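You operate a simulated robot arm through the tools that you are given. There is no shell and no other tool. Be economical: measure what you need, move in short steps, check, and stop when the job is done.

You run a simulated two-armed robot. Do the job below in one go: nothing can be reset, and whatever is moved stays where it is left.

## Task
Dust the top of the cream rack and shut the green candle in its drawer.
Fine: use the blue duster and leave it on the table. What is to be rubbed or washed off counts as gone when no trace of it is left.

It is judged by the outcome, as a careful person would: the job done as asked, and still so three seconds after it is handed in. It fails if anything else is knocked over, pushed out of place, dropped, spilled or broken.

## Robot
Two 7-joint arms with two-finger grippers on one trunk, hanging from a carriage that runs on a gantry, over the field with the corners [88.2, 235.2], [-39.8, 235.2], [-39.9, -34.8], [88.1, -34.8] (x, y) and turns from -51 to 636 degrees about z. Base frame: it is fixed where the carriage stands at the start and does not move with it; the origin is on the floor, on the carriage's upright axis, x ahead of it, y to its left, z up. Readings come in cm, degrees, newtons and seconds.
The left shoulder is at the start at [4, 15.8, 113.2], the right one opposite. With the tool pointing down near the work surface each hand reaches from about 10 to 58 cm from the robot's upright axis, wherever it stands, measured 20 degrees to its own side. Places, roughly: blue duster (7x5x4 cm) [50, -10, 70]; drawer of the cream rack [70, 10, 100]; folding table [60, 10, 70]; inside of the rack's drawer [70, 10, 90]. Payload 1.96 kg a hand.
Tool frame (each hand has its own): the origin (TCP) lies between the finger pads and is the grasp point; the fingertips stand 2 cm ahead of it; z points along the fingers, y is the line along which they close. The gripper opens to 7.2 cm. The gripper's body begins 3.8 cm behind the TCP.
Orientation is that of the tool frame in the base frame, as a unit quaternion [w, x, y, z]. With the fingers straight down and closing along the base's y, the tool's x points along the base's -x, its y along +y and its z along -z.

## Interface
- The arms move only by the tool nudge_tool. It takes "left_steps", "right_steps" or both (then of equal length, played together; a hand with none holds still); each is a list of rows, each a list of 7 numbers: the shift along the base's x, y, z in cm, then the turn, a rotation vector about the base's x, y, z in degrees, then the opening, from 0 (shut) to 1 (fully open). In form: [[tx, ty, tz, ax, ay, az, gripper], ...]. A call has 1 to 12 rows; each row shifts and turns the commanded pose from where the row before left it. Each row takes 0.2 s and may step no farther than 5 cm and 8.6 degrees from the row before; otherwise, or with a gripper value out of range, the whole call is refused. Where a pose cannot be reached the arm comes as near as it can. A force on the tool above 40 N (or 10 N above the force at the start of the call, whichever is more), or a blocked arm, ends the call early, and 0.2 s more pass. The fingers move at their own pace (about 4.5 cm/s each) and stop on an object; they squeeze with about 25 N. The grip force told is the motor's: it shows also when the fingers shut on nothing. Time passes only in rows, and 0.2 s behind the last, so rows that do not move let the fingers close. It gives the time, the measured TCP pose, the force on the tool (base axes), the opening and the grip force at its end, in the units of the frame above (readings bear some noise), with the torque about the TCP (base axes, N m) and any sound that the robot's microphone picked up.
- Cameras (640 x 400 px; columns grow to the right, rows downward): "scene" is now at [23.06, 1.89, 149.6]; the picture's right is [0.27, -0.96, 0.00], its down [-0.78, -0.22, -0.58] and it looks along [0.56, 0.16, -0.81] (base axes); focal length 226 px, centre (320, 200). "left" rides on the left gripper at [7.1, -1.9, -8.2] in its tool frame; the picture's right is [0.26, 0.97, 0.00], its down [-0.67, 0.18, -0.72] and it looks along [-0.69, 0.19, 0.70] (tool axes); focal length 280 px, centre (320, 200). "right" rides on the right gripper at [7.1, 1.9, -8.2] in its tool frame; the picture's right is [-0.26, 0.97, 0.00], its down [-0.67, -0.18, -0.72] and it looks along [-0.69, -0.19, 0.70] (tool axes); focal length 280 px, centre (320, 200). There is no depth. A picture from a camera that has moved, and an enlarged one, comes with that camera's place and axes in the base frame and with its lens.
- get_image(camera): a new picture of that camera. It takes no simulated time.
- slide_trunk(by): slides the trunk up (or, below 0, down) by that many cm; the arms and the scene camera ride with it, the base frame stays. It gives what a move gives, with no picture.
- drive_base(legs): drives the robot by 1 to 6 legs, each [ahead, left, turn to the left] in cm, cm and degrees, along the robot's own axes; the way and the turn of a leg run together, so that a leg with both is an arc; at most 150 cm and 180 degrees a leg. The arms and the cameras ride along, it lands a little off, and it stops where it bumps. It keeps to its track: a leg is cut to what the track allows. It gives what a move gives.
- head_to(pan, tilt): turns the head with the scene camera to pan (to the left, within 86 degrees either way) and tilt (down, from -29 to 69), counted from straight ahead of the robot. It gives what a move gives.
- enlarge(camera, box): a new picture of the part [left, top, right, bottom] of that camera's present view, enlarged. It takes no simulated time.
- close_job(): hands the job in; it is judged then, once.

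Work in short steps. Places have to be worked out from the pictures, the camera data and where the tool is seen: move nearer, look again, correct. Check each grasp and each placing, and mend what went wrong. You have 120 turns and 108 pictures in all, those below and enlarged ones among them. Open the grippers and draw the arms clear of the work before you hand the job in, unless the task says otherwise; then end with one line.

The tools are called after ">>>" as a command line: name --argument value ..., lists and objects as JSON in quotes. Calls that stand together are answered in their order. nudge_tool: Moves the arms, as the interface text tells. Its arguments: {"type":"object","properties":{"left_steps":{"type":"array"},"right_steps":{"type":"array"}},"required":[]} The other tools are called the same way: slide_trunk (by) slides the trunk up or down; drive_base (legs) drives the base; head_to (pan, tilt) turns the head that bears the scene camera; get_image (camera) takes a picture; enlarge (camera, box) takes an enlarged picture of a part of a camera's view; close_job () hands the job in.

At the start:

```text
time: 0.0
left_ee_pos: [38.02, 24.87, 121.71]
left_tool_rot: [0.0, 0.0, 1.0, 0.0]
left_ft_force: [-0.4, -0.3, 0.7]
left_ft_torque: [0.03, 0.04, -0.03]
left_width: 7.18
left_gripper_force: 0.0
right_ee_pos: [35.15, -11.36, 124.62]
right_tool_rot: [0.0, 0.0, 1.0, 0.0]
right_ft_force: [-0.8, -0.6, -0.2]
right_ft_torque: [0.01, 0.01, 0.03]
right_width: 7.21
right_gripper_force: 0.2
trunk travel left (down, up): [-77.5, 6.5]
robot x, y, heading: [0.04, 0.09, 0.2]
head pan, tilt: [15.7, 54.4]
```

scene: 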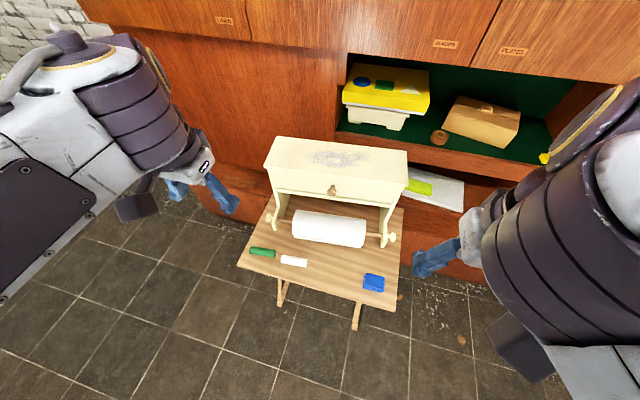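
right: 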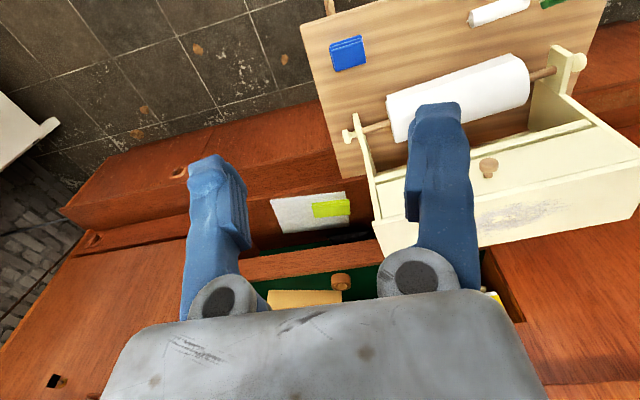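
left: 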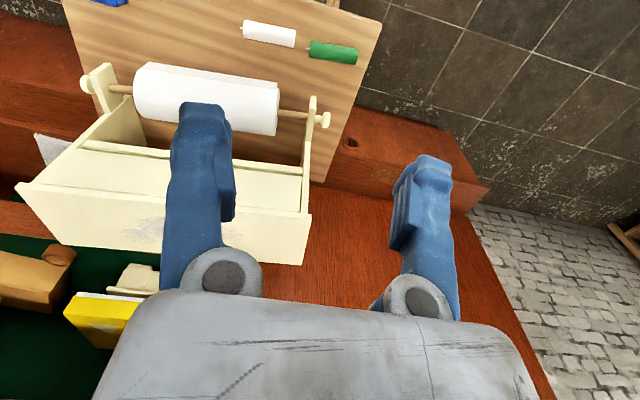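

I'll look closer at the rack, the table items and the dust first.

>>> enlarge --camera "scene" --box '[230, 120, 420, 240]'

>>> enlarge --camera "scene" --box '[230, 200, 420, 320]'

```text
3.33 times, centred on (325, 180) of scene
camera zoom: at [23.06, 1.89, 149.6], right [0.27, -0.96, 0.0], down [-0.78, -0.22, -0.58], along [0.56, 0.16, -0.81], focal length 754 px, centre (303, 267)
```

zoom: 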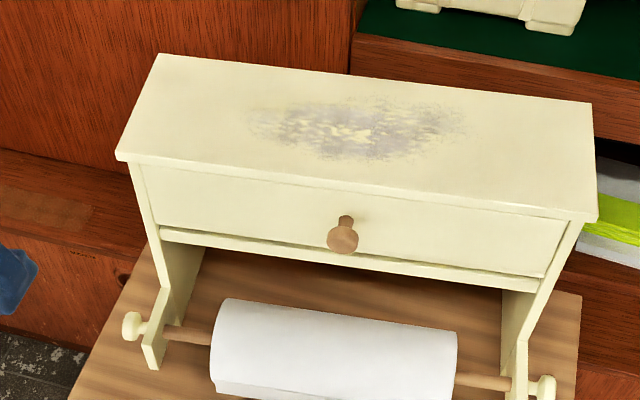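

```text
3.33 times, centred on (325, 260) of scene
camera zoom: at [23.06, 1.89, 149.6], right [0.27, -0.96, 0.0], down [-0.78, -0.22, -0.58], along [0.56, 0.16, -0.81], focal length 754 px, centre (303, 0)
```

zoom: 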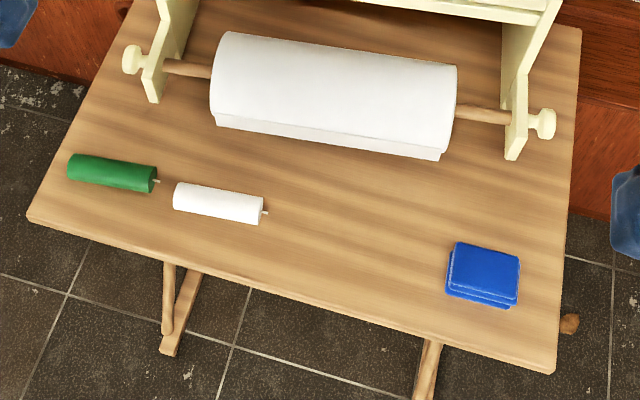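

The duster is near [48.6, -9, 72] with its long side about along y. The green candle is at [49, 31.5], and the rack top is at z≈98 with dust around [75, 12]. I'll bring the right hand over the duster, turned 90° so it closes along x.

>>> nudge_tool --right_steps '[[1.2, 0.18, -3, 0, 0, 8.2, 1], [1.2, 0.18, -3, 0, 0, 8.2, 1], [1.2, 0.18, -3, 0, 0, 8.2, 1], [1.2, 0.18, -3, 0, 0, 8.2, 1], [1.2, 0.18, -3, 0, 0, 8.2, 1], [1.2, 0.18, -3, 0, 0, 8.2, 1], [1.2, 0.18, -3, 0, 0, 8.2, 1], [1.2, 0.18, -3, 0, 0, 8.2, 1], [1.2, 0.18, -3, 0, 0, 8.2, 1], [1.2, 0.18, -3, 0, 0, 8.2, 1], [1.2, 0.18, -3, 0, 0, 8.2, 1]]'

>>> get_image --camera "right"

>>> get_image --camera "scene"

```text
time: 2.4
left_ee_pos: [38.05, 24.92, 121.79]
left_tool_rot: [0.001, 0.0, 1.0, 0.001]
left_ft_force: [0.1, -0.4, 0.0]
left_ft_torque: [0.01, 0.01, -0.03]
left_width: 7.22
left_gripper_force: 0.0
right_ee_pos: [48.38, -9.35, 91.59]
right_tool_rot: [0.0, 0.709, -0.705, 0.0]
right_ft_force: [-0.6, 0.4, -0.4]
right_ft_torque: [0.01, 0.0, -0.02]
right_width: 7.19
right_gripper_force: 0.0
trunk travel left (down, up): [-77.5, 6.5]
robot x, y, heading: [-0.03, 0.19, -0.0]
head pan, tilt: [15.7, 54.4]
```

```text
102 pictures are left
camera right: at [46.39, -16.31, 99.85], right [-0.97, 0.26, 0.0], down [0.18, 0.68, 0.72], along [0.18, 0.69, -0.7], focal length 280 px, centre (320, 200)
```

right: 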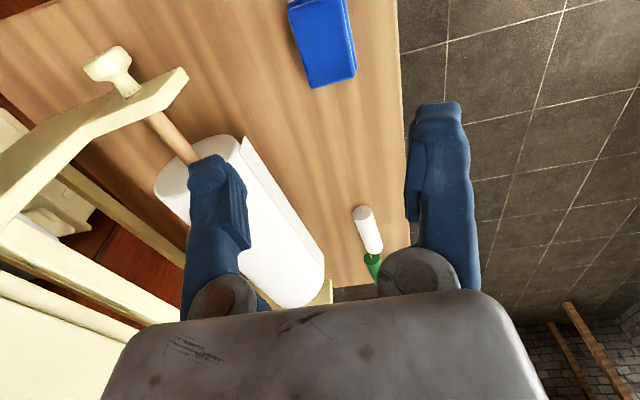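

```text
101 pictures are left
camera scene: at [23.06, 1.89, 149.61], right [0.27, -0.96, 0.0], down [-0.78, -0.22, -0.58], along [0.56, 0.16, -0.81], focal length 226 px, centre (320, 200)
```

scene: 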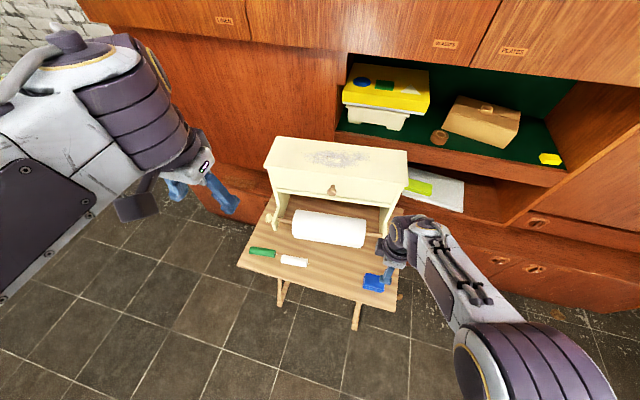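

I'll back the right hand off in -y to bring the duster into the wrist view for accurate placing.

>>> nudge_tool --right_steps '[[0, -4, 0, 0, 0, 0, 1], [0, -4, 0, 0, 0, 0, 1], [0, 0, 0, 0, 0, 0, 1]]'

>>> get_image --camera "right"

>>> enlarge --camera "scene" --box '[330, 220, 425, 310]'

```text
time: 3.2
left_ee_pos: [38.1, 24.85, 121.81]
left_tool_rot: [0.0, 0.0, 1.0, -0.001]
left_ft_force: [-0.1, 0.3, -0.4]
left_ft_torque: [0.02, 0.01, -0.01]
left_width: 7.24
left_gripper_force: 0.1
right_ee_pos: [48.21, -17.37, 91.66]
right_tool_rot: [0.001, 0.708, -0.706, 0.0]
right_ft_force: [-0.2, 0.3, -0.2]
right_ft_torque: [-0.02, 0.02, -0.04]
right_width: 7.2
right_gripper_force: 0.0
trunk travel left (down, up): [-77.5, 6.5]
robot x, y, heading: [0.05, -0.03, -0.2]
head pan, tilt: [15.7, 54.4]
```

```text
100 pictures are left
camera right: at [46.24, -24.3, 99.79], right [-0.97, 0.26, 0.0], down [0.18, 0.68, 0.72], along [0.18, 0.69, -0.7], focal length 280 px, centre (320, 200)
```

right: 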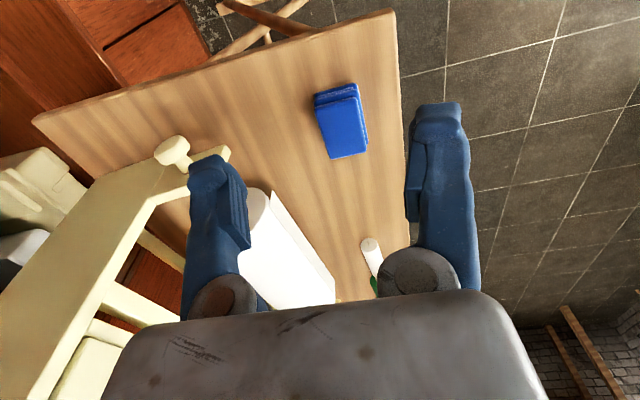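

```text
4.44 times, centred on (378, 265) of scene
camera zoom: at [23.06, 1.89, 149.6], right [0.27, -0.96, 0.0], down [-0.78, -0.22, -0.58], along [0.56, 0.16, -0.81], focal length 1005 px, centre (64, -89)
```

zoom: 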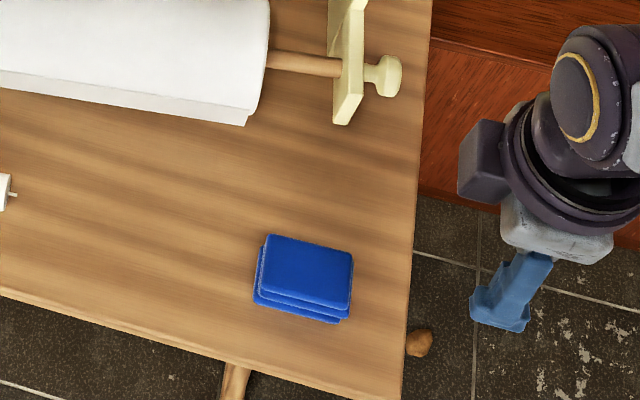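

>>> enlarge --camera "right" --box '[280, 60, 400, 180]'

```text
3.33 times, centred on (340, 120) of right
camera zoom: at [46.24, -24.3, 99.79], right [-0.97, 0.26, 0.0], down [0.18, 0.68, 0.72], along [0.18, 0.69, -0.7], focal length 935 px, centre (253, 467)
```

zoom: 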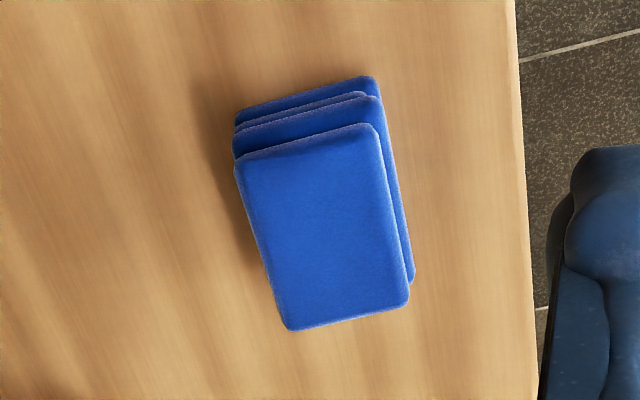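

The duster top is about 4.2 x 6.2 cm, centred at [47.9, -8.8] with its top near z≈75. I'll move over it and descend to TCP z≈80 first.

>>> nudge_tool --right_steps '[[-0.2, 4.3, 0, 0, 0, 1, 1], [-0.2, 4.3, 0, 0, 0, 0.5, 1], [0, 0, -4, 0, 0, 0, 1], [0, 0, -4, 0, 0, 0, 1], [0, 0, -3.6, 0, 0, 0, 1], [0, 0, 0, 0, 0, 0, 1]]'

>>> enlarge --camera "scene" --box '[330, 220, 425, 310]'

>>> get_image --camera "right"

```text
time: 4.6
left_ee_pos: [37.99, 24.81, 121.7]
left_tool_rot: [0.0, 0.001, 1.0, 0.0]
left_ft_force: [-0.4, 0.0, 0.0]
left_ft_torque: [-0.03, 0.02, 0.01]
left_width: 7.19
left_gripper_force: 0.0
right_ee_pos: [47.97, -8.63, 80.12]
right_tool_rot: [0.0, 0.718, -0.696, 0.001]
right_ft_force: [-0.2, 1.3, -0.8]
right_ft_torque: [0.01, 0.02, -0.02]
right_width: 7.21
right_gripper_force: 0.0
trunk travel left (down, up): [-77.5, 6.5]
robot x, y, heading: [0.24, -0.11, -0.1]
head pan, tilt: [15.7, 54.4]
```

```text
4.44 times, centred on (378, 265) of scene
camera zoom: at [23.06, 1.9, 149.6], right [0.27, -0.96, 0.0], down [-0.78, -0.22, -0.58], along [0.56, 0.16, -0.81], focal length 1005 px, centre (64, -89)
```

zoom: 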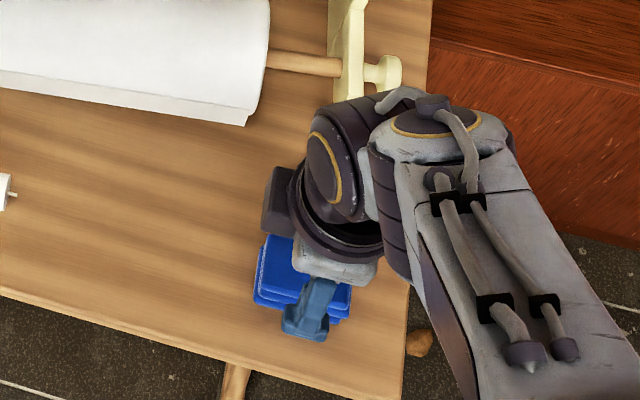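

```text
96 pictures are left
camera right: at [46.07, -15.7, 88.32], right [-0.97, 0.23, 0.0], down [0.16, 0.68, 0.72], along [0.17, 0.7, -0.7], focal length 280 px, centre (320, 200)
```

right: 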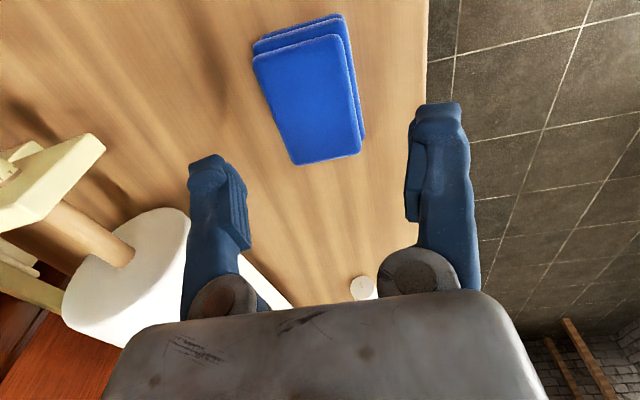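

The fingers straddle the duster, so I'll descend and close.

>>> nudge_tool --right_steps '[[0, -0.2, -2, 0, 0, 0, 1], [0, -0.2, -2, 0, 0, 0, 1], [0, 0, -1.2, 0, 0, 0, 1], [0, 0, -0.8, 0, 0, 0, 1], [0, 0, 0, 0, 0, 0, 0.2], [0, 0, 0, 0, 0, 0, 0.2], [0, 0, 0, 0, 0, 0, 0.2]]'

>>> get_image --camera "right"

```text
time: 6.2
left_ee_pos: [38.07, 24.82, 121.73]
left_tool_rot: [0.0, -0.001, 1.0, 0.0]
left_ft_force: [-0.2, 0.4, 0.2]
left_ft_torque: [0.0, 0.01, 0.05]
left_width: 7.2
left_gripper_force: 0.1
right_ee_pos: [47.71, -9.22, 74.01]
right_tool_rot: [0.0, 0.718, -0.696, 0.001]
right_ft_force: [-1.2, -0.4, 0.1]
right_ft_torque: [0.01, -0.02, 0.0]
right_width: 4.41
right_gripper_force: 25.4
trunk travel left (down, up): [-77.5, 6.5]
robot x, y, heading: [-0.02, -0.11, -0.0]
head pan, tilt: [15.7, 54.4]
```

```text
95 pictures are left
camera right: at [45.89, -16.14, 82.16], right [-0.97, 0.23, 0.0], down [0.16, 0.68, 0.72], along [0.17, 0.7, -0.7], focal length 280 px, centre (320, 200)
```

right: 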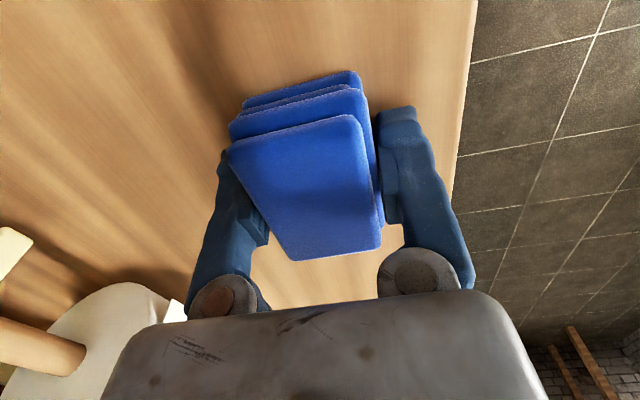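

Gripped at 4.4 cm. I'll lift and check.

>>> nudge_tool --right_steps '[[0, 0, 2, 0, 0, 0, 0.2], [0, 0, 4, 0, 0, 0, 0.2], [0, 0, 5, 0, 0, 0, 0.2], [0, 0, 5, 0, 0, 0, 0.2], [0, 0, 5, 0, 0, 0, 0.2], [0, 0, 5, 0, 0, 0, 0.2], [0, 0, 5, 0, 0, 0, 0.2]]'

>>> get_image --camera "right"

>>> get_image --camera "scene"

```text
time: 7.8
left_ee_pos: [38.12, 24.87, 121.88]
left_tool_rot: [0.0, -0.001, 1.0, 0.0]
left_ft_force: [-0.8, -0.3, -0.6]
left_ft_torque: [-0.01, 0.0, 0.0]
left_width: 7.2
left_gripper_force: 0.0
right_ee_pos: [47.71, -8.95, 104.93]
right_tool_rot: [0.0, 0.717, -0.697, 0.0]
right_ft_force: [-0.9, 0.2, 0.2]
right_ft_torque: [0.0, -0.02, 0.03]
right_width: 4.35
right_gripper_force: 25.1
trunk travel left (down, up): [-77.5, 6.5]
robot x, y, heading: [-0.16, 0.06, 0.1]
head pan, tilt: [15.7, 54.4]
```

```text
94 pictures are left
camera right: at [45.97, -16.01, 113.05], right [-0.97, 0.23, 0.0], down [0.16, 0.68, 0.72], along [0.17, 0.7, -0.7], focal length 280 px, centre (320, 200)
```

right: 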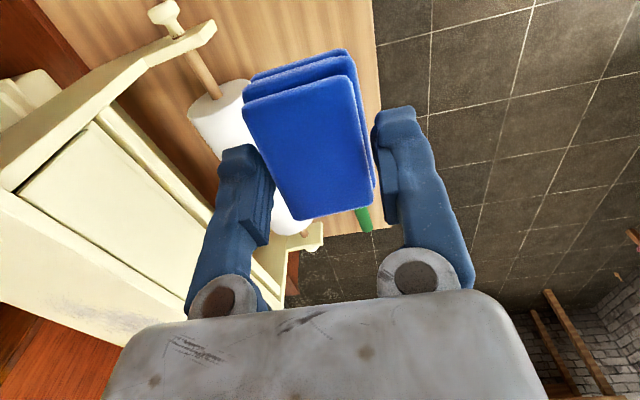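

```text
93 pictures are left
camera scene: at [23.06, 1.9, 149.59], right [0.27, -0.96, 0.0], down [-0.78, -0.22, -0.58], along [0.56, 0.16, -0.81], focal length 226 px, centre (320, 200)
```

scene: 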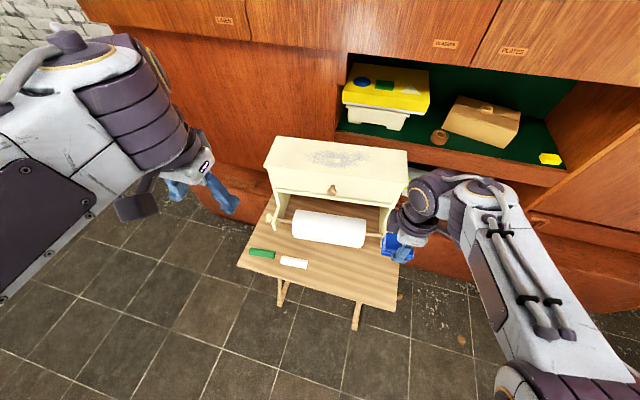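

The duster seems to sit differently after the lift. I'll look closer.

>>> enlarge --camera "right" --box '[170, 20, 490, 300]'

>>> enlarge --camera "scene" --box '[365, 160, 465, 280]'

```text
1.43 times, centred on (330, 160) of right
camera zoom: at [45.97, -16.01, 113.05], right [-0.97, 0.23, 0.0], down [0.16, 0.68, 0.72], along [0.17, 0.7, -0.7], focal length 401 px, centre (306, 257)
```

zoom: 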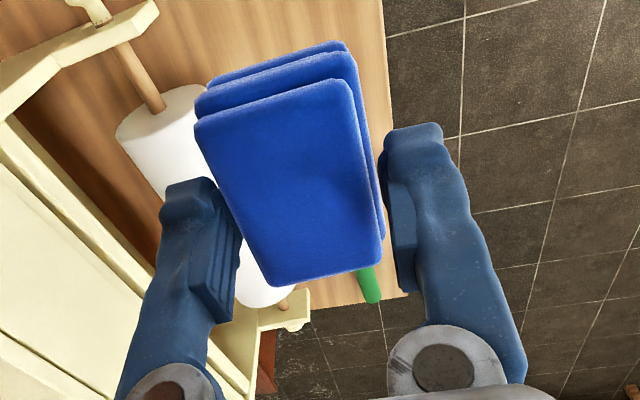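

```text
3.33 times, centred on (415, 220) of scene
camera zoom: at [23.06, 1.9, 149.59], right [0.27, -0.96, 0.0], down [-0.78, -0.22, -0.58], along [0.56, 0.16, -0.81], focal length 754 px, centre (3, 133)
```

zoom: 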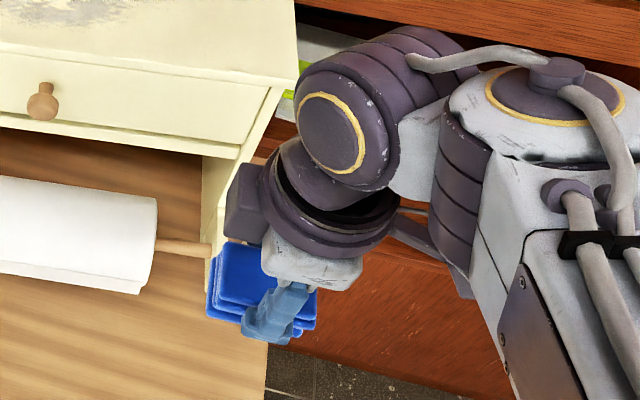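

The duster appears to have slipped low in the fingers; from the grasp view its top was near z=74, so the table is at z≈70. I'll set it back down, feel for contact, and regrip deeper.

>>> nudge_tool --right_steps '[[0, 0, -5, 0, 0, 0, 0.2], [0, 0, -5, 0, 0, 0, 0.2], [0, 0, -5, 0, 0, 0, 0.2], [0, 0, -5, 0, 0, 0, 0.2], [0, 0, -4, 0, 0, 0, 0.2], [0, 0, -2, 0, 0, 0, 0.2], [0, 0, -1.5, 0, 0, 0, 0.2], [0, 0, 0, 0, 0, 0, 0.2]]'

>>> get_image --camera "right"

>>> enlarge --camera "scene" --box '[330, 220, 425, 310]'

```text
time: 9.6
left_ee_pos: [38.09, 24.82, 121.68]
left_tool_rot: [0.001, 0.0, 1.0, 0.0]
left_ft_force: [-0.8, 0.6, 0.3]
left_ft_torque: [0.01, 0.01, -0.01]
left_width: 7.2
left_gripper_force: 0.0
right_ee_pos: [47.66, -9.26, 77.55]
right_tool_rot: [0.0, 0.718, -0.696, 0.0]
right_ft_force: [0.6, -0.8, 0.4]
right_ft_torque: [-0.01, 0.0, 0.0]
right_width: 4.38
right_gripper_force: 24.4
trunk travel left (down, up): [-77.5, 6.5]
robot x, y, heading: [-0.31, 0.12, 0.1]
head pan, tilt: [15.7, 54.4]
```

```text
90 pictures are left
camera right: at [45.93, -16.22, 85.7], right [-0.97, 0.23, 0.0], down [0.16, 0.68, 0.72], along [0.17, 0.7, -0.7], focal length 280 px, centre (320, 200)
```

right: 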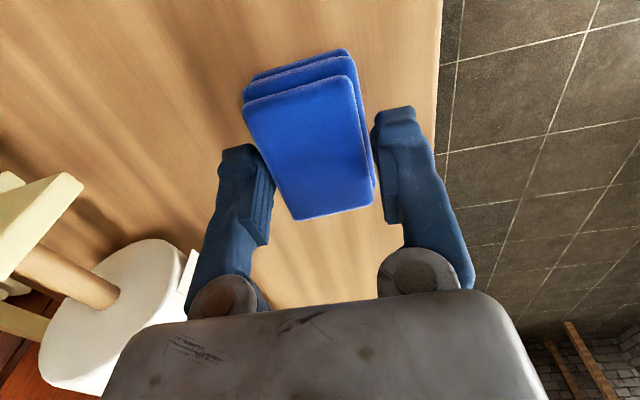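

```text
4.44 times, centred on (378, 265) of scene
camera zoom: at [23.06, 1.89, 149.6], right [0.27, -0.96, 0.0], down [-0.78, -0.22, -0.58], along [0.56, 0.16, -0.81], focal length 1005 px, centre (64, -89)
```

zoom: 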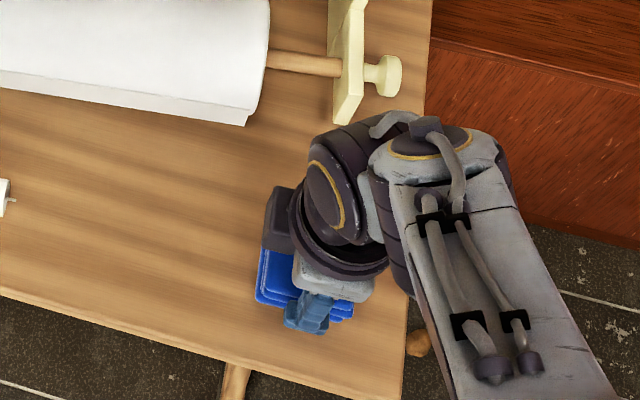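

It isn't slipping further, but I'll set it down until contact to regrip.

>>> nudge_tool --right_steps '[[0, 0, -0.5, 0, 0, 0, 0.2], [0, 0, -0.5, 0, 0, 0, 0.2], [0, 0, -0.4, 0, 0, 0, 0.2], [0, 0, 0, 0, 0, 0, 0.2]]'

```text
time: 10.6
left_ee_pos: [38.08, 24.78, 121.77]
left_tool_rot: [0.001, 0.0, 1.0, -0.001]
left_ft_force: [0.1, 0.2, 0.1]
left_ft_torque: [0.01, 0.0, -0.01]
left_width: 7.18
left_gripper_force: 0.1
right_ee_pos: [48.05, -9.16, 76.4]
right_tool_rot: [-0.002, 0.718, -0.696, 0.001]
right_ft_force: [-2.7, 3.6, 25.4]
right_ft_torque: [-0.33, 0.04, 0.02]
right_width: 4.39
right_gripper_force: 25.0
trunk travel left (down, up): [-77.5, 6.5]
robot x, y, heading: [-0.0, -0.22, -0.2]
head pan, tilt: [15.7, 54.4]
```

Contact is at TCP 76.5, so it did slip about 2.5 cm. I'll open, descend further with care, and regrip.

>>> nudge_tool --right_steps '[[0, 0, 0.2, 0, 0, 0, 1], [0, 0, 0, 0, 0, 0, 1], [0, 0, 0, 0, 0, 0, 1], [0, 0, -1, 0, 0, 0, 1], [0, 0, -1, 0, 0, 0, 1], [0, 0, -0.6, 0, 0, 0, 1], [0, 0, -0.4, 0, 0, 0, 1], [0, 0, -0.3, 0, 0, 0, 1], [0, 0, 0, 0, 0, 0, 1]]'

>>> get_image --camera "right"

```text
time: 12.2
left_ee_pos: [37.99, 24.79, 121.77]
left_tool_rot: [0.0, -0.001, 1.0, 0.001]
left_ft_force: [0.4, -0.5, 1.1]
left_ft_torque: [-0.01, -0.02, -0.01]
left_width: 7.21
left_gripper_force: 0.0
right_ee_pos: [47.83, -9.15, 73.78]
right_tool_rot: [0.0, 0.718, -0.696, 0.0]
right_ft_force: [-9.0, -1.6, 22.2]
right_ft_torque: [-0.06, 0.39, -0.18]
right_width: 7.22
right_gripper_force: 0.0
trunk travel left (down, up): [-77.5, 6.5]
robot x, y, heading: [0.2, 0.22, 0.1]
head pan, tilt: [15.7, 54.4]
stopped in row 7 (right hand): the force on the tool passed its limit at 53 N (the readings are from after the stop); the commanded pose is now the measured one
```

```text
88 pictures are left
camera right: at [46.08, -16.06, 81.87], right [-0.97, 0.23, 0.0], down [0.16, 0.68, 0.72], along [0.17, 0.7, -0.7], focal length 280 px, centre (320, 200)
```

right: 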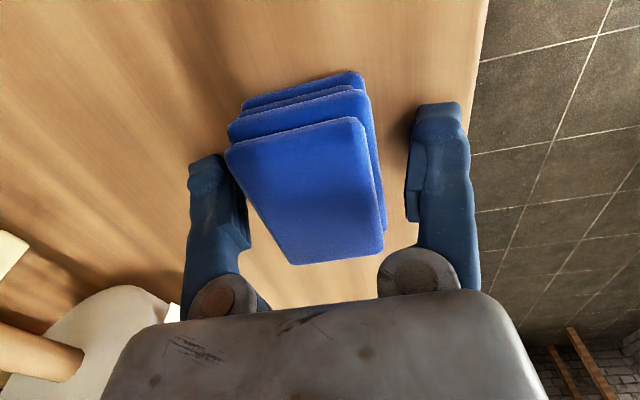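

The fingertips touch the table at TCP 73.8, so the table is at z≈71.8 and the duster spans 71.8–75.8. I'll grip at TCP ≈74.8 and lift slowly.

>>> nudge_tool --right_steps '[[0, 0, 1.0, 0, 0, 0, 1], [0, 0, 0, 0, 0, 0, 0], [0, 0, 0, 0, 0, 0, 0], [0, 0, 0, 0, 0, 0, 0], [0, 0, 0, 0, 0, 0, 0], [0, 0, 0.5, 0, 0, 0, 0], [0, 0, 0.7, 0, 0, 0, 0], [0, 0, 1, 0, 0, 0, 0], [0, 0, 1.5, 0, 0, 0, 0], [0, 0, 0, 0, 0, 0, 0]]'

>>> get_image --camera "right"

```text
time: 14.4
left_ee_pos: [38.09, 24.85, 121.81]
left_tool_rot: [0.0, 0.0, 1.0, 0.0]
left_ft_force: [0.3, -0.2, -0.8]
left_ft_torque: [0.0, -0.01, -0.03]
left_width: 7.19
left_gripper_force: 0.0
right_ee_pos: [47.8, -8.92, 78.31]
right_tool_rot: [-0.001, 0.718, -0.696, -0.001]
right_ft_force: [-0.2, -0.8, -1.4]
right_ft_torque: [-0.03, -0.04, 0.0]
right_width: 4.37
right_gripper_force: 25.1
trunk travel left (down, up): [-77.5, 6.5]
robot x, y, heading: [0.02, 0.1, 0.1]
head pan, tilt: [15.7, 54.4]
```

```text
87 pictures are left
camera right: at [46.01, -16.01, 86.43], right [-0.97, 0.23, 0.0], down [0.16, 0.68, 0.72], along [0.17, 0.7, -0.7], focal length 280 px, centre (320, 200)
```

right: 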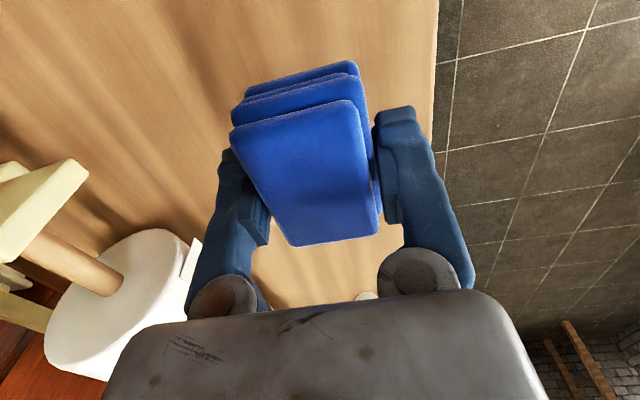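

Held well without slip. I'll raise it slowly to z≈110.

>>> nudge_tool --right_steps '[[0, 0, 2.5, 0, 0, 0, 0], [0, 0, 2.7, 0, 0, 0, 0], [0, 0, 2.7, 0, 0, 0, 0], [0, 0, 2.7, 0, 0, 0, 0], [0, 0, 2.7, 0, 0, 0, 0], [0, 0, 2.7, 0, 0, 0, 0], [0, 0, 2.7, 0, 0, 0, 0], [0, 0, 2.7, 0, 0, 0, 0], [0, 0, 2.7, 0, 0, 0, 0], [0, 0, 2.7, 0, 0, 0, 0], [0, 0, 2.7, 0, 0, 0, 0], [0, 0, 2.7, 0, 0, 0, 0]]'

>>> get_image --camera "right"

```text
time: 17.0
left_ee_pos: [38.06, 24.76, 121.71]
left_tool_rot: [0.0, 0.0, 1.0, 0.0]
left_ft_force: [-1.3, 0.0, 0.2]
left_ft_torque: [0.0, 0.0, 0.0]
left_width: 7.2
left_gripper_force: 0.0
right_ee_pos: [48.06, -9.0, 110.58]
right_tool_rot: [-0.001, 0.719, -0.695, 0.001]
right_ft_force: [0.0, -0.4, -0.6]
right_ft_torque: [0.01, -0.02, 0.01]
right_width: 4.37
right_gripper_force: 25.0
trunk travel left (down, up): [-77.5, 6.5]
robot x, y, heading: [-0.1, -0.13, -0.3]
head pan, tilt: [15.7, 54.4]
```

```text
86 pictures are left
camera right: at [46.23, -15.96, 118.74], right [-0.97, 0.23, 0.0], down [0.16, 0.68, 0.72], along [0.17, 0.7, -0.7], focal length 280 px, centre (320, 200)
```

right: 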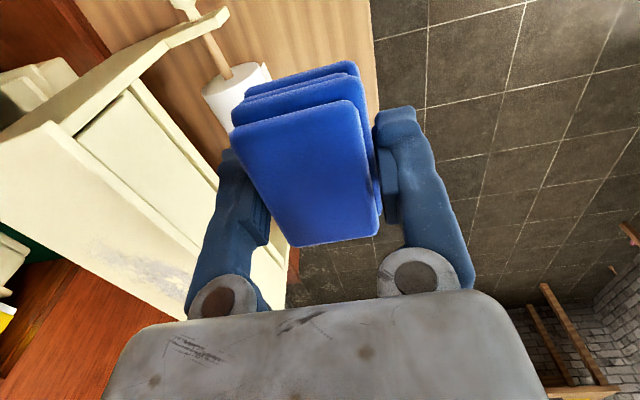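

Firm grip. I'll drive left, then ahead, in legs toward the rack.

>>> drive_base --legs '[[0, 12, 0], [20, 0, 0]]'

>>> get_image --camera "scene"

>>> get_image --camera "right"

```text
time: 19.4
left_ee_pos: [58.19, 36.83, 121.67]
left_tool_rot: [0.0, 0.002, 1.0, 0.0]
left_ft_force: [0.2, -0.5, -0.3]
left_ft_torque: [0.03, 0.02, 0.01]
left_width: 7.21
left_gripper_force: 0.1
right_ee_pos: [68.03, 2.96, 110.61]
right_tool_rot: [-0.001, 0.718, -0.697, -0.001]
right_ft_force: [0.0, 0.2, 0.9]
right_ft_torque: [0.01, 0.02, -0.05]
right_width: 4.36
right_gripper_force: 25.0
trunk travel left (down, up): [-77.5, 6.5]
robot x, y, heading: [19.93, 12.27, 0.2]
head pan, tilt: [15.7, 54.4]
```

```text
85 pictures are left
camera scene: at [43.16, 13.89, 149.6], right [0.27, -0.96, 0.0], down [-0.78, -0.22, -0.58], along [0.56, 0.16, -0.81], focal length 226 px, centre (320, 200)
```

scene: 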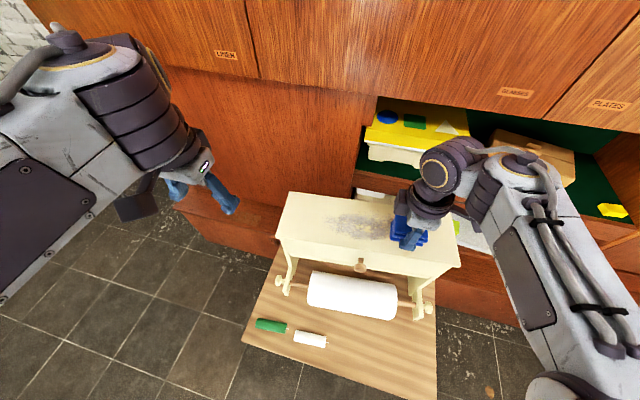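

```text
84 pictures are left
camera right: at [66.3, -4.03, 118.7], right [-0.97, 0.23, 0.0], down [0.16, 0.68, 0.72], along [0.17, 0.7, -0.7], focal length 280 px, centre (320, 200)
```

right: 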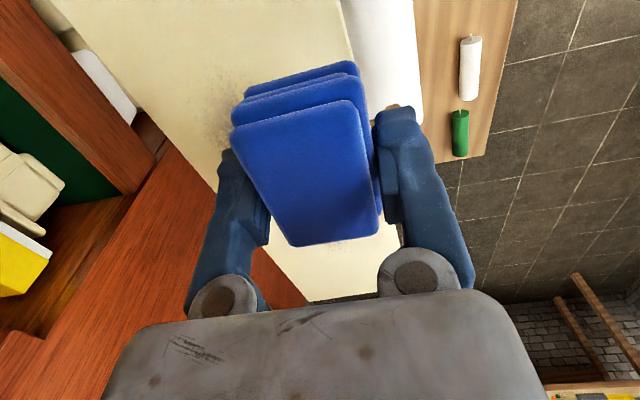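

Parallax is available now, so I'll enlarge the rack to pin down its corners and the dust.

>>> enlarge --camera "scene" --box '[260, 170, 480, 310]'

```text
2.86 times, centred on (370, 240) of scene
camera zoom: at [43.16, 13.89, 149.6], right [0.27, -0.96, 0.0], down [-0.78, -0.22, -0.58], along [0.56, 0.16, -0.81], focal length 646 px, centre (177, 86)
```

zoom: 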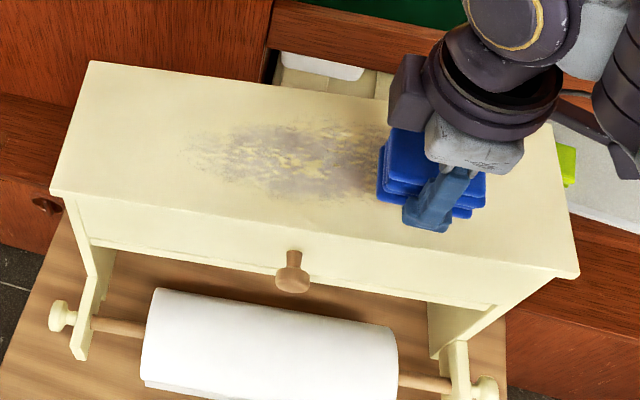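

Triangulation gives the rack top at z≈101.5, with its front edge from [63.6, 30.4] to [67.2, -10.4] and a depth of 13.5 cm. Dust covers roughly y 0.5–21.5 and x 68–78, so I'll move over its middle and feel down for contact.

>>> nudge_tool --right_steps '[[1.4, 2.4, 0, 0, 0, 1, 0], [1.4, 2.4, 0, 0, 0, 1, 0], [1.2, 2.2, -1, 0, 0, 1, 0], [0, 0, -1.5, 0, 0, 0, 0], [0, 0, -1.2, 0, 0, 0, 0], [0, 0, -0.8, 0, 0, 0, 0], [0, 0, 0, 0, 0, 0, 0]]'

>>> get_image --camera "right"

>>> enlarge --camera "scene" --box '[260, 170, 480, 310]'

```text
time: 21.0
left_ee_pos: [58.24, 36.76, 121.9]
left_tool_rot: [0.0, 0.002, 1.0, 0.001]
left_ft_force: [0.2, 0.7, 0.1]
left_ft_torque: [0.01, 0.03, 0.0]
left_width: 7.21
left_gripper_force: 0.0
right_ee_pos: [72.11, 10.02, 106.08]
right_tool_rot: [-0.001, 0.736, -0.677, -0.001]
right_ft_force: [1.0, -0.2, -0.8]
right_ft_torque: [0.0, 0.0, -0.03]
right_width: 4.36
right_gripper_force: 24.6
trunk travel left (down, up): [-77.5, 6.5]
robot x, y, heading: [20.31, 12.28, -0.2]
head pan, tilt: [15.7, 54.4]
```

```text
82 pictures are left
camera right: at [70.66, 2.96, 114.08], right [-0.98, 0.18, 0.0], down [0.13, 0.69, 0.72], along [0.13, 0.7, -0.7], focal length 280 px, centre (320, 200)
```

right: 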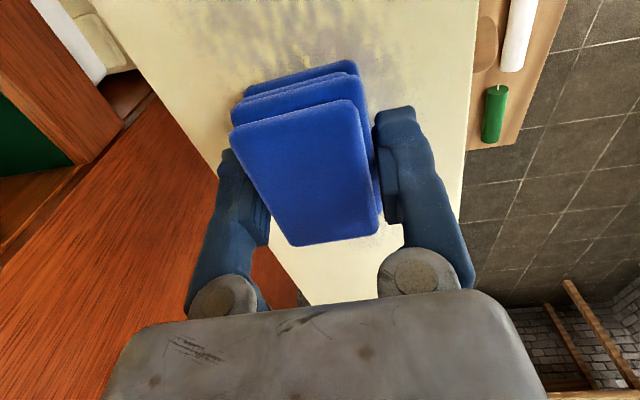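

```text
2.86 times, centred on (370, 240) of scene
camera zoom: at [43.16, 13.89, 149.6], right [0.27, -0.96, 0.0], down [-0.78, -0.22, -0.58], along [0.56, 0.16, -0.81], focal length 646 px, centre (177, 86)
```

zoom: 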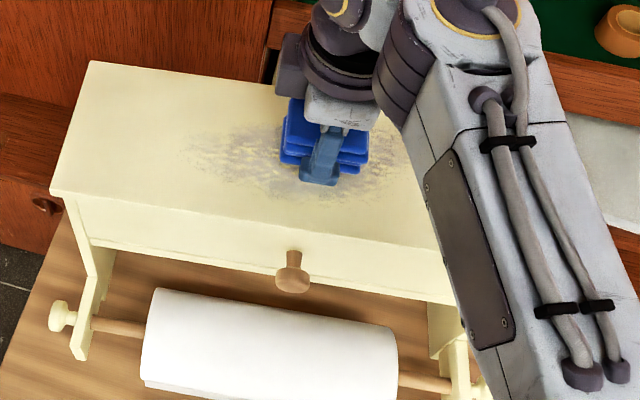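

Good position; now small steps down until a light contact.

>>> nudge_tool --right_steps '[[0, 0, -0.3, 0, 0, 0, 0], [0, 0, -0.3, 0, 0, 0, 0], [0, 0, -0.3, 0, 0, 0, 0], [0, 0, 0, 0, 0, 0, 0]]'

```text
time: 22.0
left_ee_pos: [58.18, 36.81, 121.84]
left_tool_rot: [0.001, 0.001, 1.0, 0.0]
left_ft_force: [0.3, 0.4, -0.1]
left_ft_torque: [0.02, 0.0, -0.01]
left_width: 7.2
left_gripper_force: 0.1
right_ee_pos: [72.08, 9.91, 105.15]
right_tool_rot: [0.0, 0.736, -0.677, -0.001]
right_ft_force: [-0.8, -1.4, 0.1]
right_ft_torque: [-0.03, -0.01, -0.02]
right_width: 4.37
right_gripper_force: 24.5
trunk travel left (down, up): [-77.5, 6.5]
robot x, y, heading: [20.24, 11.75, 0.2]
head pan, tilt: [15.7, 54.4]
```

No contact yet at 105.15, so I'll continue down.

>>> nudge_tool --right_steps '[[0, 0, -0.3, 0, 0, 0, 0], [0, 0, -0.3, 0, 0, 0, 0], [0, 0, -0.2, 0, 0, 0, 0], [0, 0, 0, 0, 0, 0, 0]]'

```text
time: 23.0
left_ee_pos: [58.28, 36.87, 121.85]
left_tool_rot: [0.0, 0.002, 1.0, 0.0]
left_ft_force: [-0.7, 0.2, -0.2]
left_ft_torque: [0.02, 0.0, 0.0]
left_width: 7.19
left_gripper_force: 0.1
right_ee_pos: [72.12, 9.99, 104.63]
right_tool_rot: [-0.001, 0.736, -0.677, 0.002]
right_ft_force: [-12.4, -0.3, 36.2]
right_ft_torque: [0.07, 0.42, 0.03]
right_width: 4.34
right_gripper_force: 25.1
trunk travel left (down, up): [-77.5, 6.5]
robot x, y, heading: [20.46, 12.03, -0.2]
head pan, tilt: [15.7, 54.4]
```

Contact at about 104.7, and it is stiff. I'll ease up a touch to about 10 N.

>>> nudge_tool --right_steps '[[0, 0, 0.18, 0, 0, 0, 0], [0, 0, 0, 0, 0, 0, 0]]'

```text
time: 23.6
left_ee_pos: [58.26, 36.73, 121.73]
left_tool_rot: [-0.001, 0.002, 1.0, 0.0]
left_ft_force: [0.1, 0.1, 1.1]
left_ft_torque: [0.01, -0.01, 0.0]
left_width: 7.19
left_gripper_force: 0.0
right_ee_pos: [72.25, 9.96, 104.65]
right_tool_rot: [0.0, 0.736, -0.677, 0.0]
right_ft_force: [-6.3, -0.6, 26.6]
right_ft_torque: [-0.01, 0.05, 0.02]
right_width: 4.34
right_gripper_force: 24.8
trunk travel left (down, up): [-77.5, 6.5]
robot x, y, heading: [20.07, 12.02, -0.5]
head pan, tilt: [15.7, 54.4]
```

About 27 N; I'll raise 0.2 more and sweep toward +y along the rack.

>>> nudge_tool --right_steps '[[0, 0, 0.2, 0, 0, 0, 0], [-0.17, 2, 0, 0, 0, 0, 0], [-0.17, 2, 0, 0, 0, 0, 0], [-0.17, 2, 0, 0, 0, 0, 0], [-0.17, 2, 0, 0, 0, 0, 0], [-0.17, 2, 0, 0, 0, 0, 0], [-0.17, 2, 0, 0, 0, 0, 0], [0, 0, 0, 0, 0, 0, 0]]'

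>>> get_image --camera "scene"

>>> enlarge --camera "scene" --box '[260, 170, 480, 310]'

```text
time: 25.4
left_ee_pos: [58.3, 36.75, 121.68]
left_tool_rot: [0.001, 0.002, 1.0, -0.001]
left_ft_force: [-0.6, 0.6, 0.1]
left_ft_torque: [-0.02, 0.0, -0.01]
left_width: 7.17
left_gripper_force: 0.0
right_ee_pos: [70.56, 14.02, 104.53]
right_tool_rot: [-0.001, 0.735, -0.678, 0.001]
right_ft_force: [0.3, -9.1, 29.0]
right_ft_torque: [-0.05, 0.13, -0.01]
right_width: 4.37
right_gripper_force: 24.8
right hand out of reach, approached as far as the arm can: row 3, 4, 5, 6, 7
trunk travel left (down, up): [-77.5, 6.5]
robot x, y, heading: [20.37, 11.96, -0.5]
head pan, tilt: [15.7, 54.4]
```

```text
80 pictures are left
camera scene: at [43.23, 13.85, 149.66], right [0.27, -0.96, 0.0], down [-0.78, -0.22, -0.58], along [0.56, 0.16, -0.81], focal length 226 px, centre (320, 200)
```

scene: 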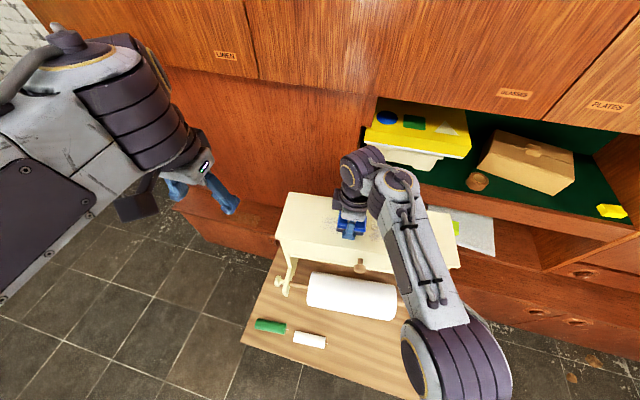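

```text
2.86 times, centred on (370, 240) of scene
camera zoom: at [43.23, 13.85, 149.66], right [0.27, -0.96, 0.0], down [-0.78, -0.22, -0.58], along [0.56, 0.16, -0.81], focal length 646 px, centre (177, 86)
```

zoom: 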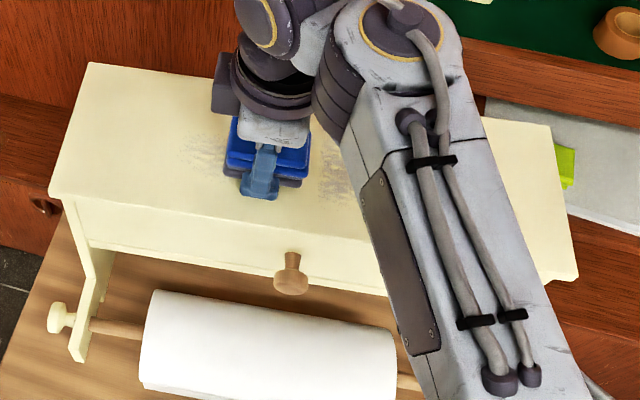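

It wipes clean but the arm is out of reach beyond y≈14. I'll lift and shift the base left and slightly ahead.

>>> nudge_tool --right_steps '[[0, -1, 2, 0, 0, 0, 0], [0, -2, 2, 0, 0, 0, 0], [0, -2, 0, 0, 0, 0, 0], [0, -2, 0, 0, 0, 0, 0], [0, 0, 0, 0, 0, 0, 0]]'

>>> drive_base --legs '[[0, 12, 0], [4, 0, 0]]'

>>> enlarge --camera "scene" --box '[260, 170, 540, 350]'

```text
time: 26.6
left_ee_pos: [58.2, 36.77, 121.69]
left_tool_rot: [0.0, 0.002, 1.0, 0.001]
left_ft_force: [-0.4, 0.4, 0.4]
left_ft_torque: [-0.03, 0.0, 0.02]
left_width: 7.17
left_gripper_force: 0.0
right_ee_pos: [70.57, 7.11, 108.24]
right_tool_rot: [0.0, 0.735, -0.678, 0.0]
right_ft_force: [-0.1, 0.4, -0.3]
right_ft_torque: [0.01, 0.0, 0.02]
right_width: 4.35
right_gripper_force: 24.6
trunk travel left (down, up): [-77.5, 6.5]
robot x, y, heading: [20.13, 12.07, -0.1]
head pan, tilt: [15.7, 54.4]
```

```text
time: 28.3
left_ee_pos: [62.4, 48.19, 121.72]
left_tool_rot: [0.0, 0.003, 1.0, 0.001]
left_ft_force: [0.4, -0.2, 0.9]
left_ft_torque: [-0.03, -0.01, 0.0]
left_width: 7.19
left_gripper_force: 0.0
right_ee_pos: [74.59, 18.59, 108.29]
right_tool_rot: [-0.001, 0.735, -0.678, 0.0]
right_ft_force: [-0.1, -1.2, -0.9]
right_ft_torque: [0.01, 0.0, -0.01]
right_width: 4.35
right_gripper_force: 25.6
trunk travel left (down, up): [-77.5, 6.5]
robot x, y, heading: [24.15, 23.16, 0.0]
head pan, tilt: [15.7, 54.4]
```

```text
2.22 times, centred on (400, 260) of scene
camera zoom: at [47.26, 25.38, 149.6], right [0.27, -0.96, 0.0], down [-0.78, -0.22, -0.58], along [0.56, 0.16, -0.81], focal length 502 px, centre (142, 67)
```

zoom: 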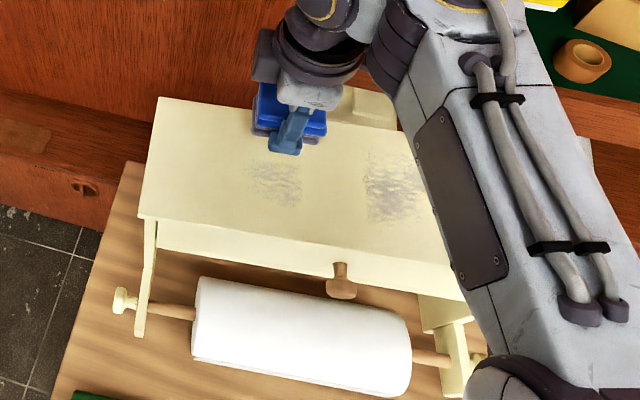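

The left patch remains at about x 68–73.5, y 15–21, with the right patch still to do. I'll come down at [72.5, 15].

>>> nudge_tool --right_steps '[[-1, -1.8, 0, 0, 0, 0, 0], [-1.1, -1.8, 0, 0, 0, 0, 0], [0, 0, -1.5, 0, 0, 0, 0], [0, 0, -1.5, 0, 0, 0, 0], [0, 0, -0.5, 0, 0, 0, 0], [0, 0, -0.25, 0, 0, 0, 0], [0, 0, 0, 0, 0, 0, 0]]'

```text
time: 29.9
left_ee_pos: [62.32, 48.22, 121.75]
left_tool_rot: [0.0, 0.003, 1.0, 0.001]
left_ft_force: [0.0, 0.3, 0.0]
left_ft_torque: [0.02, 0.02, -0.02]
left_width: 7.19
left_gripper_force: 0.0
right_ee_pos: [72.51, 15.05, 104.54]
right_tool_rot: [-0.002, 0.735, -0.678, 0.001]
right_ft_force: [-10.9, 0.0, 29.3]
right_ft_torque: [0.15, 0.45, 0.03]
right_width: 4.38
right_gripper_force: 25.0
trunk travel left (down, up): [-77.5, 6.5]
robot x, y, heading: [24.43, 23.59, -0.4]
head pan, tilt: [15.7, 54.4]
```

29 N; I'll ease up and sweep out and back over the left patch.

>>> nudge_tool --right_steps '[[0, 0, 0.2, 0, 0, 0, 0], [-0.17, 2, 0, 0, 0, 0, 0], [-0.17, 2, 0, 0, 0, 0, 0], [-0.17, 2, 0, 0, 0, 0, 0], [-0.17, 2, 0, 0, 0, 0, 0], [-1.3, 0, 0, 0, 0, 0, 0], [-1.3, 0, 0, 0, 0, 0, 0], [0.17, -2, 0, 0, 0, 0, 0], [0.17, -2, 0, 0, 0, 0, 0], [0.17, -2, 0, 0, 0, 0, 0], [0.17, -2, 0, 0, 0, 0, 0], [0, 0, 0, 0, 0, 0, 0]]'

>>> get_image --camera "right"

>>> enlarge --camera "scene" --box '[260, 170, 540, 350]'

```text
time: 32.5
left_ee_pos: [62.28, 48.21, 121.68]
left_tool_rot: [0.0, 0.003, 1.0, 0.0]
left_ft_force: [-0.1, 0.4, -0.3]
left_ft_torque: [-0.04, -0.02, 0.02]
left_width: 7.19
left_gripper_force: 0.2
right_ee_pos: [69.92, 15.09, 104.65]
right_tool_rot: [-0.001, 0.735, -0.678, -0.001]
right_ft_force: [-0.1, 0.6, 0.2]
right_ft_torque: [0.03, 0.01, 0.02]
right_width: 4.37
right_gripper_force: 24.7
trunk travel left (down, up): [-77.5, 6.5]
robot x, y, heading: [24.01, 23.66, -0.0]
head pan, tilt: [15.7, 54.4]
```

```text
77 pictures are left
camera right: at [68.49, 8.01, 112.77], right [-0.98, 0.18, 0.0], down [0.13, 0.69, 0.72], along [0.13, 0.7, -0.7], focal length 280 px, centre (320, 200)
```

right: 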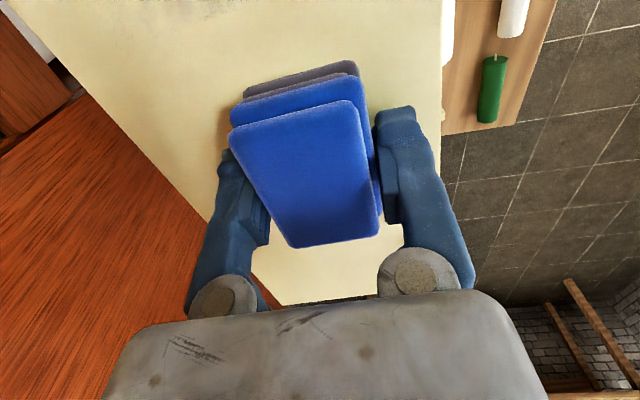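

```text
2.22 times, centred on (400, 260) of scene
camera zoom: at [47.26, 25.38, 149.6], right [0.27, -0.96, 0.0], down [-0.78, -0.22, -0.58], along [0.56, 0.16, -0.81], focal length 502 px, centre (142, 67)
```

zoom: 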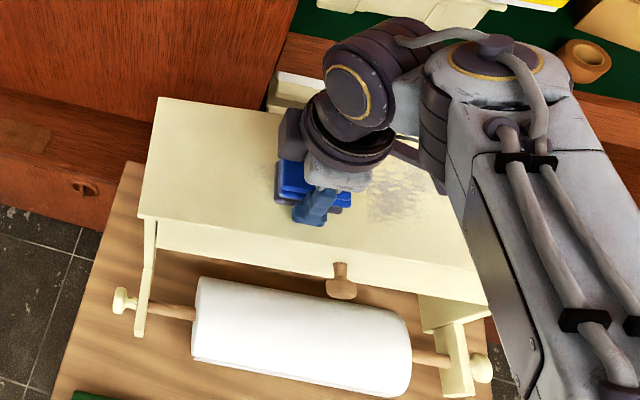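

The left part looks clean. Now I'll press slightly and sweep toward -y over the right patch on the front lane.

>>> nudge_tool --right_steps '[[0, 0, -0.3, 0, 0, 0, 0], [0.17, -2, 0, 0, 0, 0, 0], [0.17, -2, 0, 0, 0, 0, 0], [0.17, -2, 0, 0, 0, 0, 0], [0.17, -2, 0, 0, 0, 0, 0], [0.17, -2, 0, 0, 0, 0, 0], [0.17, -2, 0, 0, 0, 0, 0], [0.17, -2, 0, 0, 0, 0, 0], [0.17, -2, 0, 0, 0, 0, 0], [1.5, 0, 0, 0, 0, 0, 0], [1.5, 0, 0, 0, 0, 0, 0], [0, 0, 0, 0, 0, 0, 0]]'

>>> enlarge --camera "scene" --box '[260, 170, 540, 350]'

```text
time: 34.6
left_ee_pos: [62.42, 48.3, 121.69]
left_tool_rot: [0.0, 0.003, 1.0, 0.001]
left_ft_force: [-0.2, -0.1, 0.0]
left_ft_torque: [0.0, 0.01, 0.01]
left_width: 7.21
left_gripper_force: 0.1
right_ee_pos: [71.72, -1.12, 104.51]
right_tool_rot: [0.0, 0.734, -0.679, 0.002]
right_ft_force: [0.4, 1.1, 12.0]
right_ft_torque: [0.04, 0.03, -0.05]
right_width: 4.37
right_gripper_force: 25.8
trunk travel left (down, up): [-77.5, 6.5]
robot x, y, heading: [24.11, 23.34, -0.2]
head pan, tilt: [15.7, 54.4]
stopped in row 10 (right hand): the force on the tool passed its limit at 42 N (the readings are from after the stop); the commanded pose is now the measured one
```

```text
2.22 times, centred on (400, 260) of scene
camera zoom: at [47.28, 25.37, 149.57], right [0.27, -0.96, 0.0], down [-0.78, -0.22, -0.58], along [0.56, 0.16, -0.81], focal length 502 px, centre (142, 67)
```

zoom: 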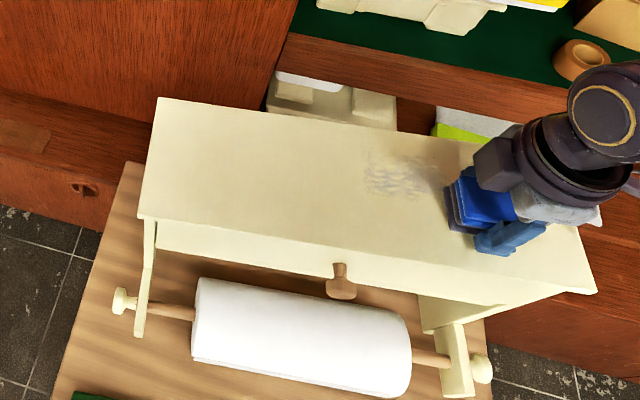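

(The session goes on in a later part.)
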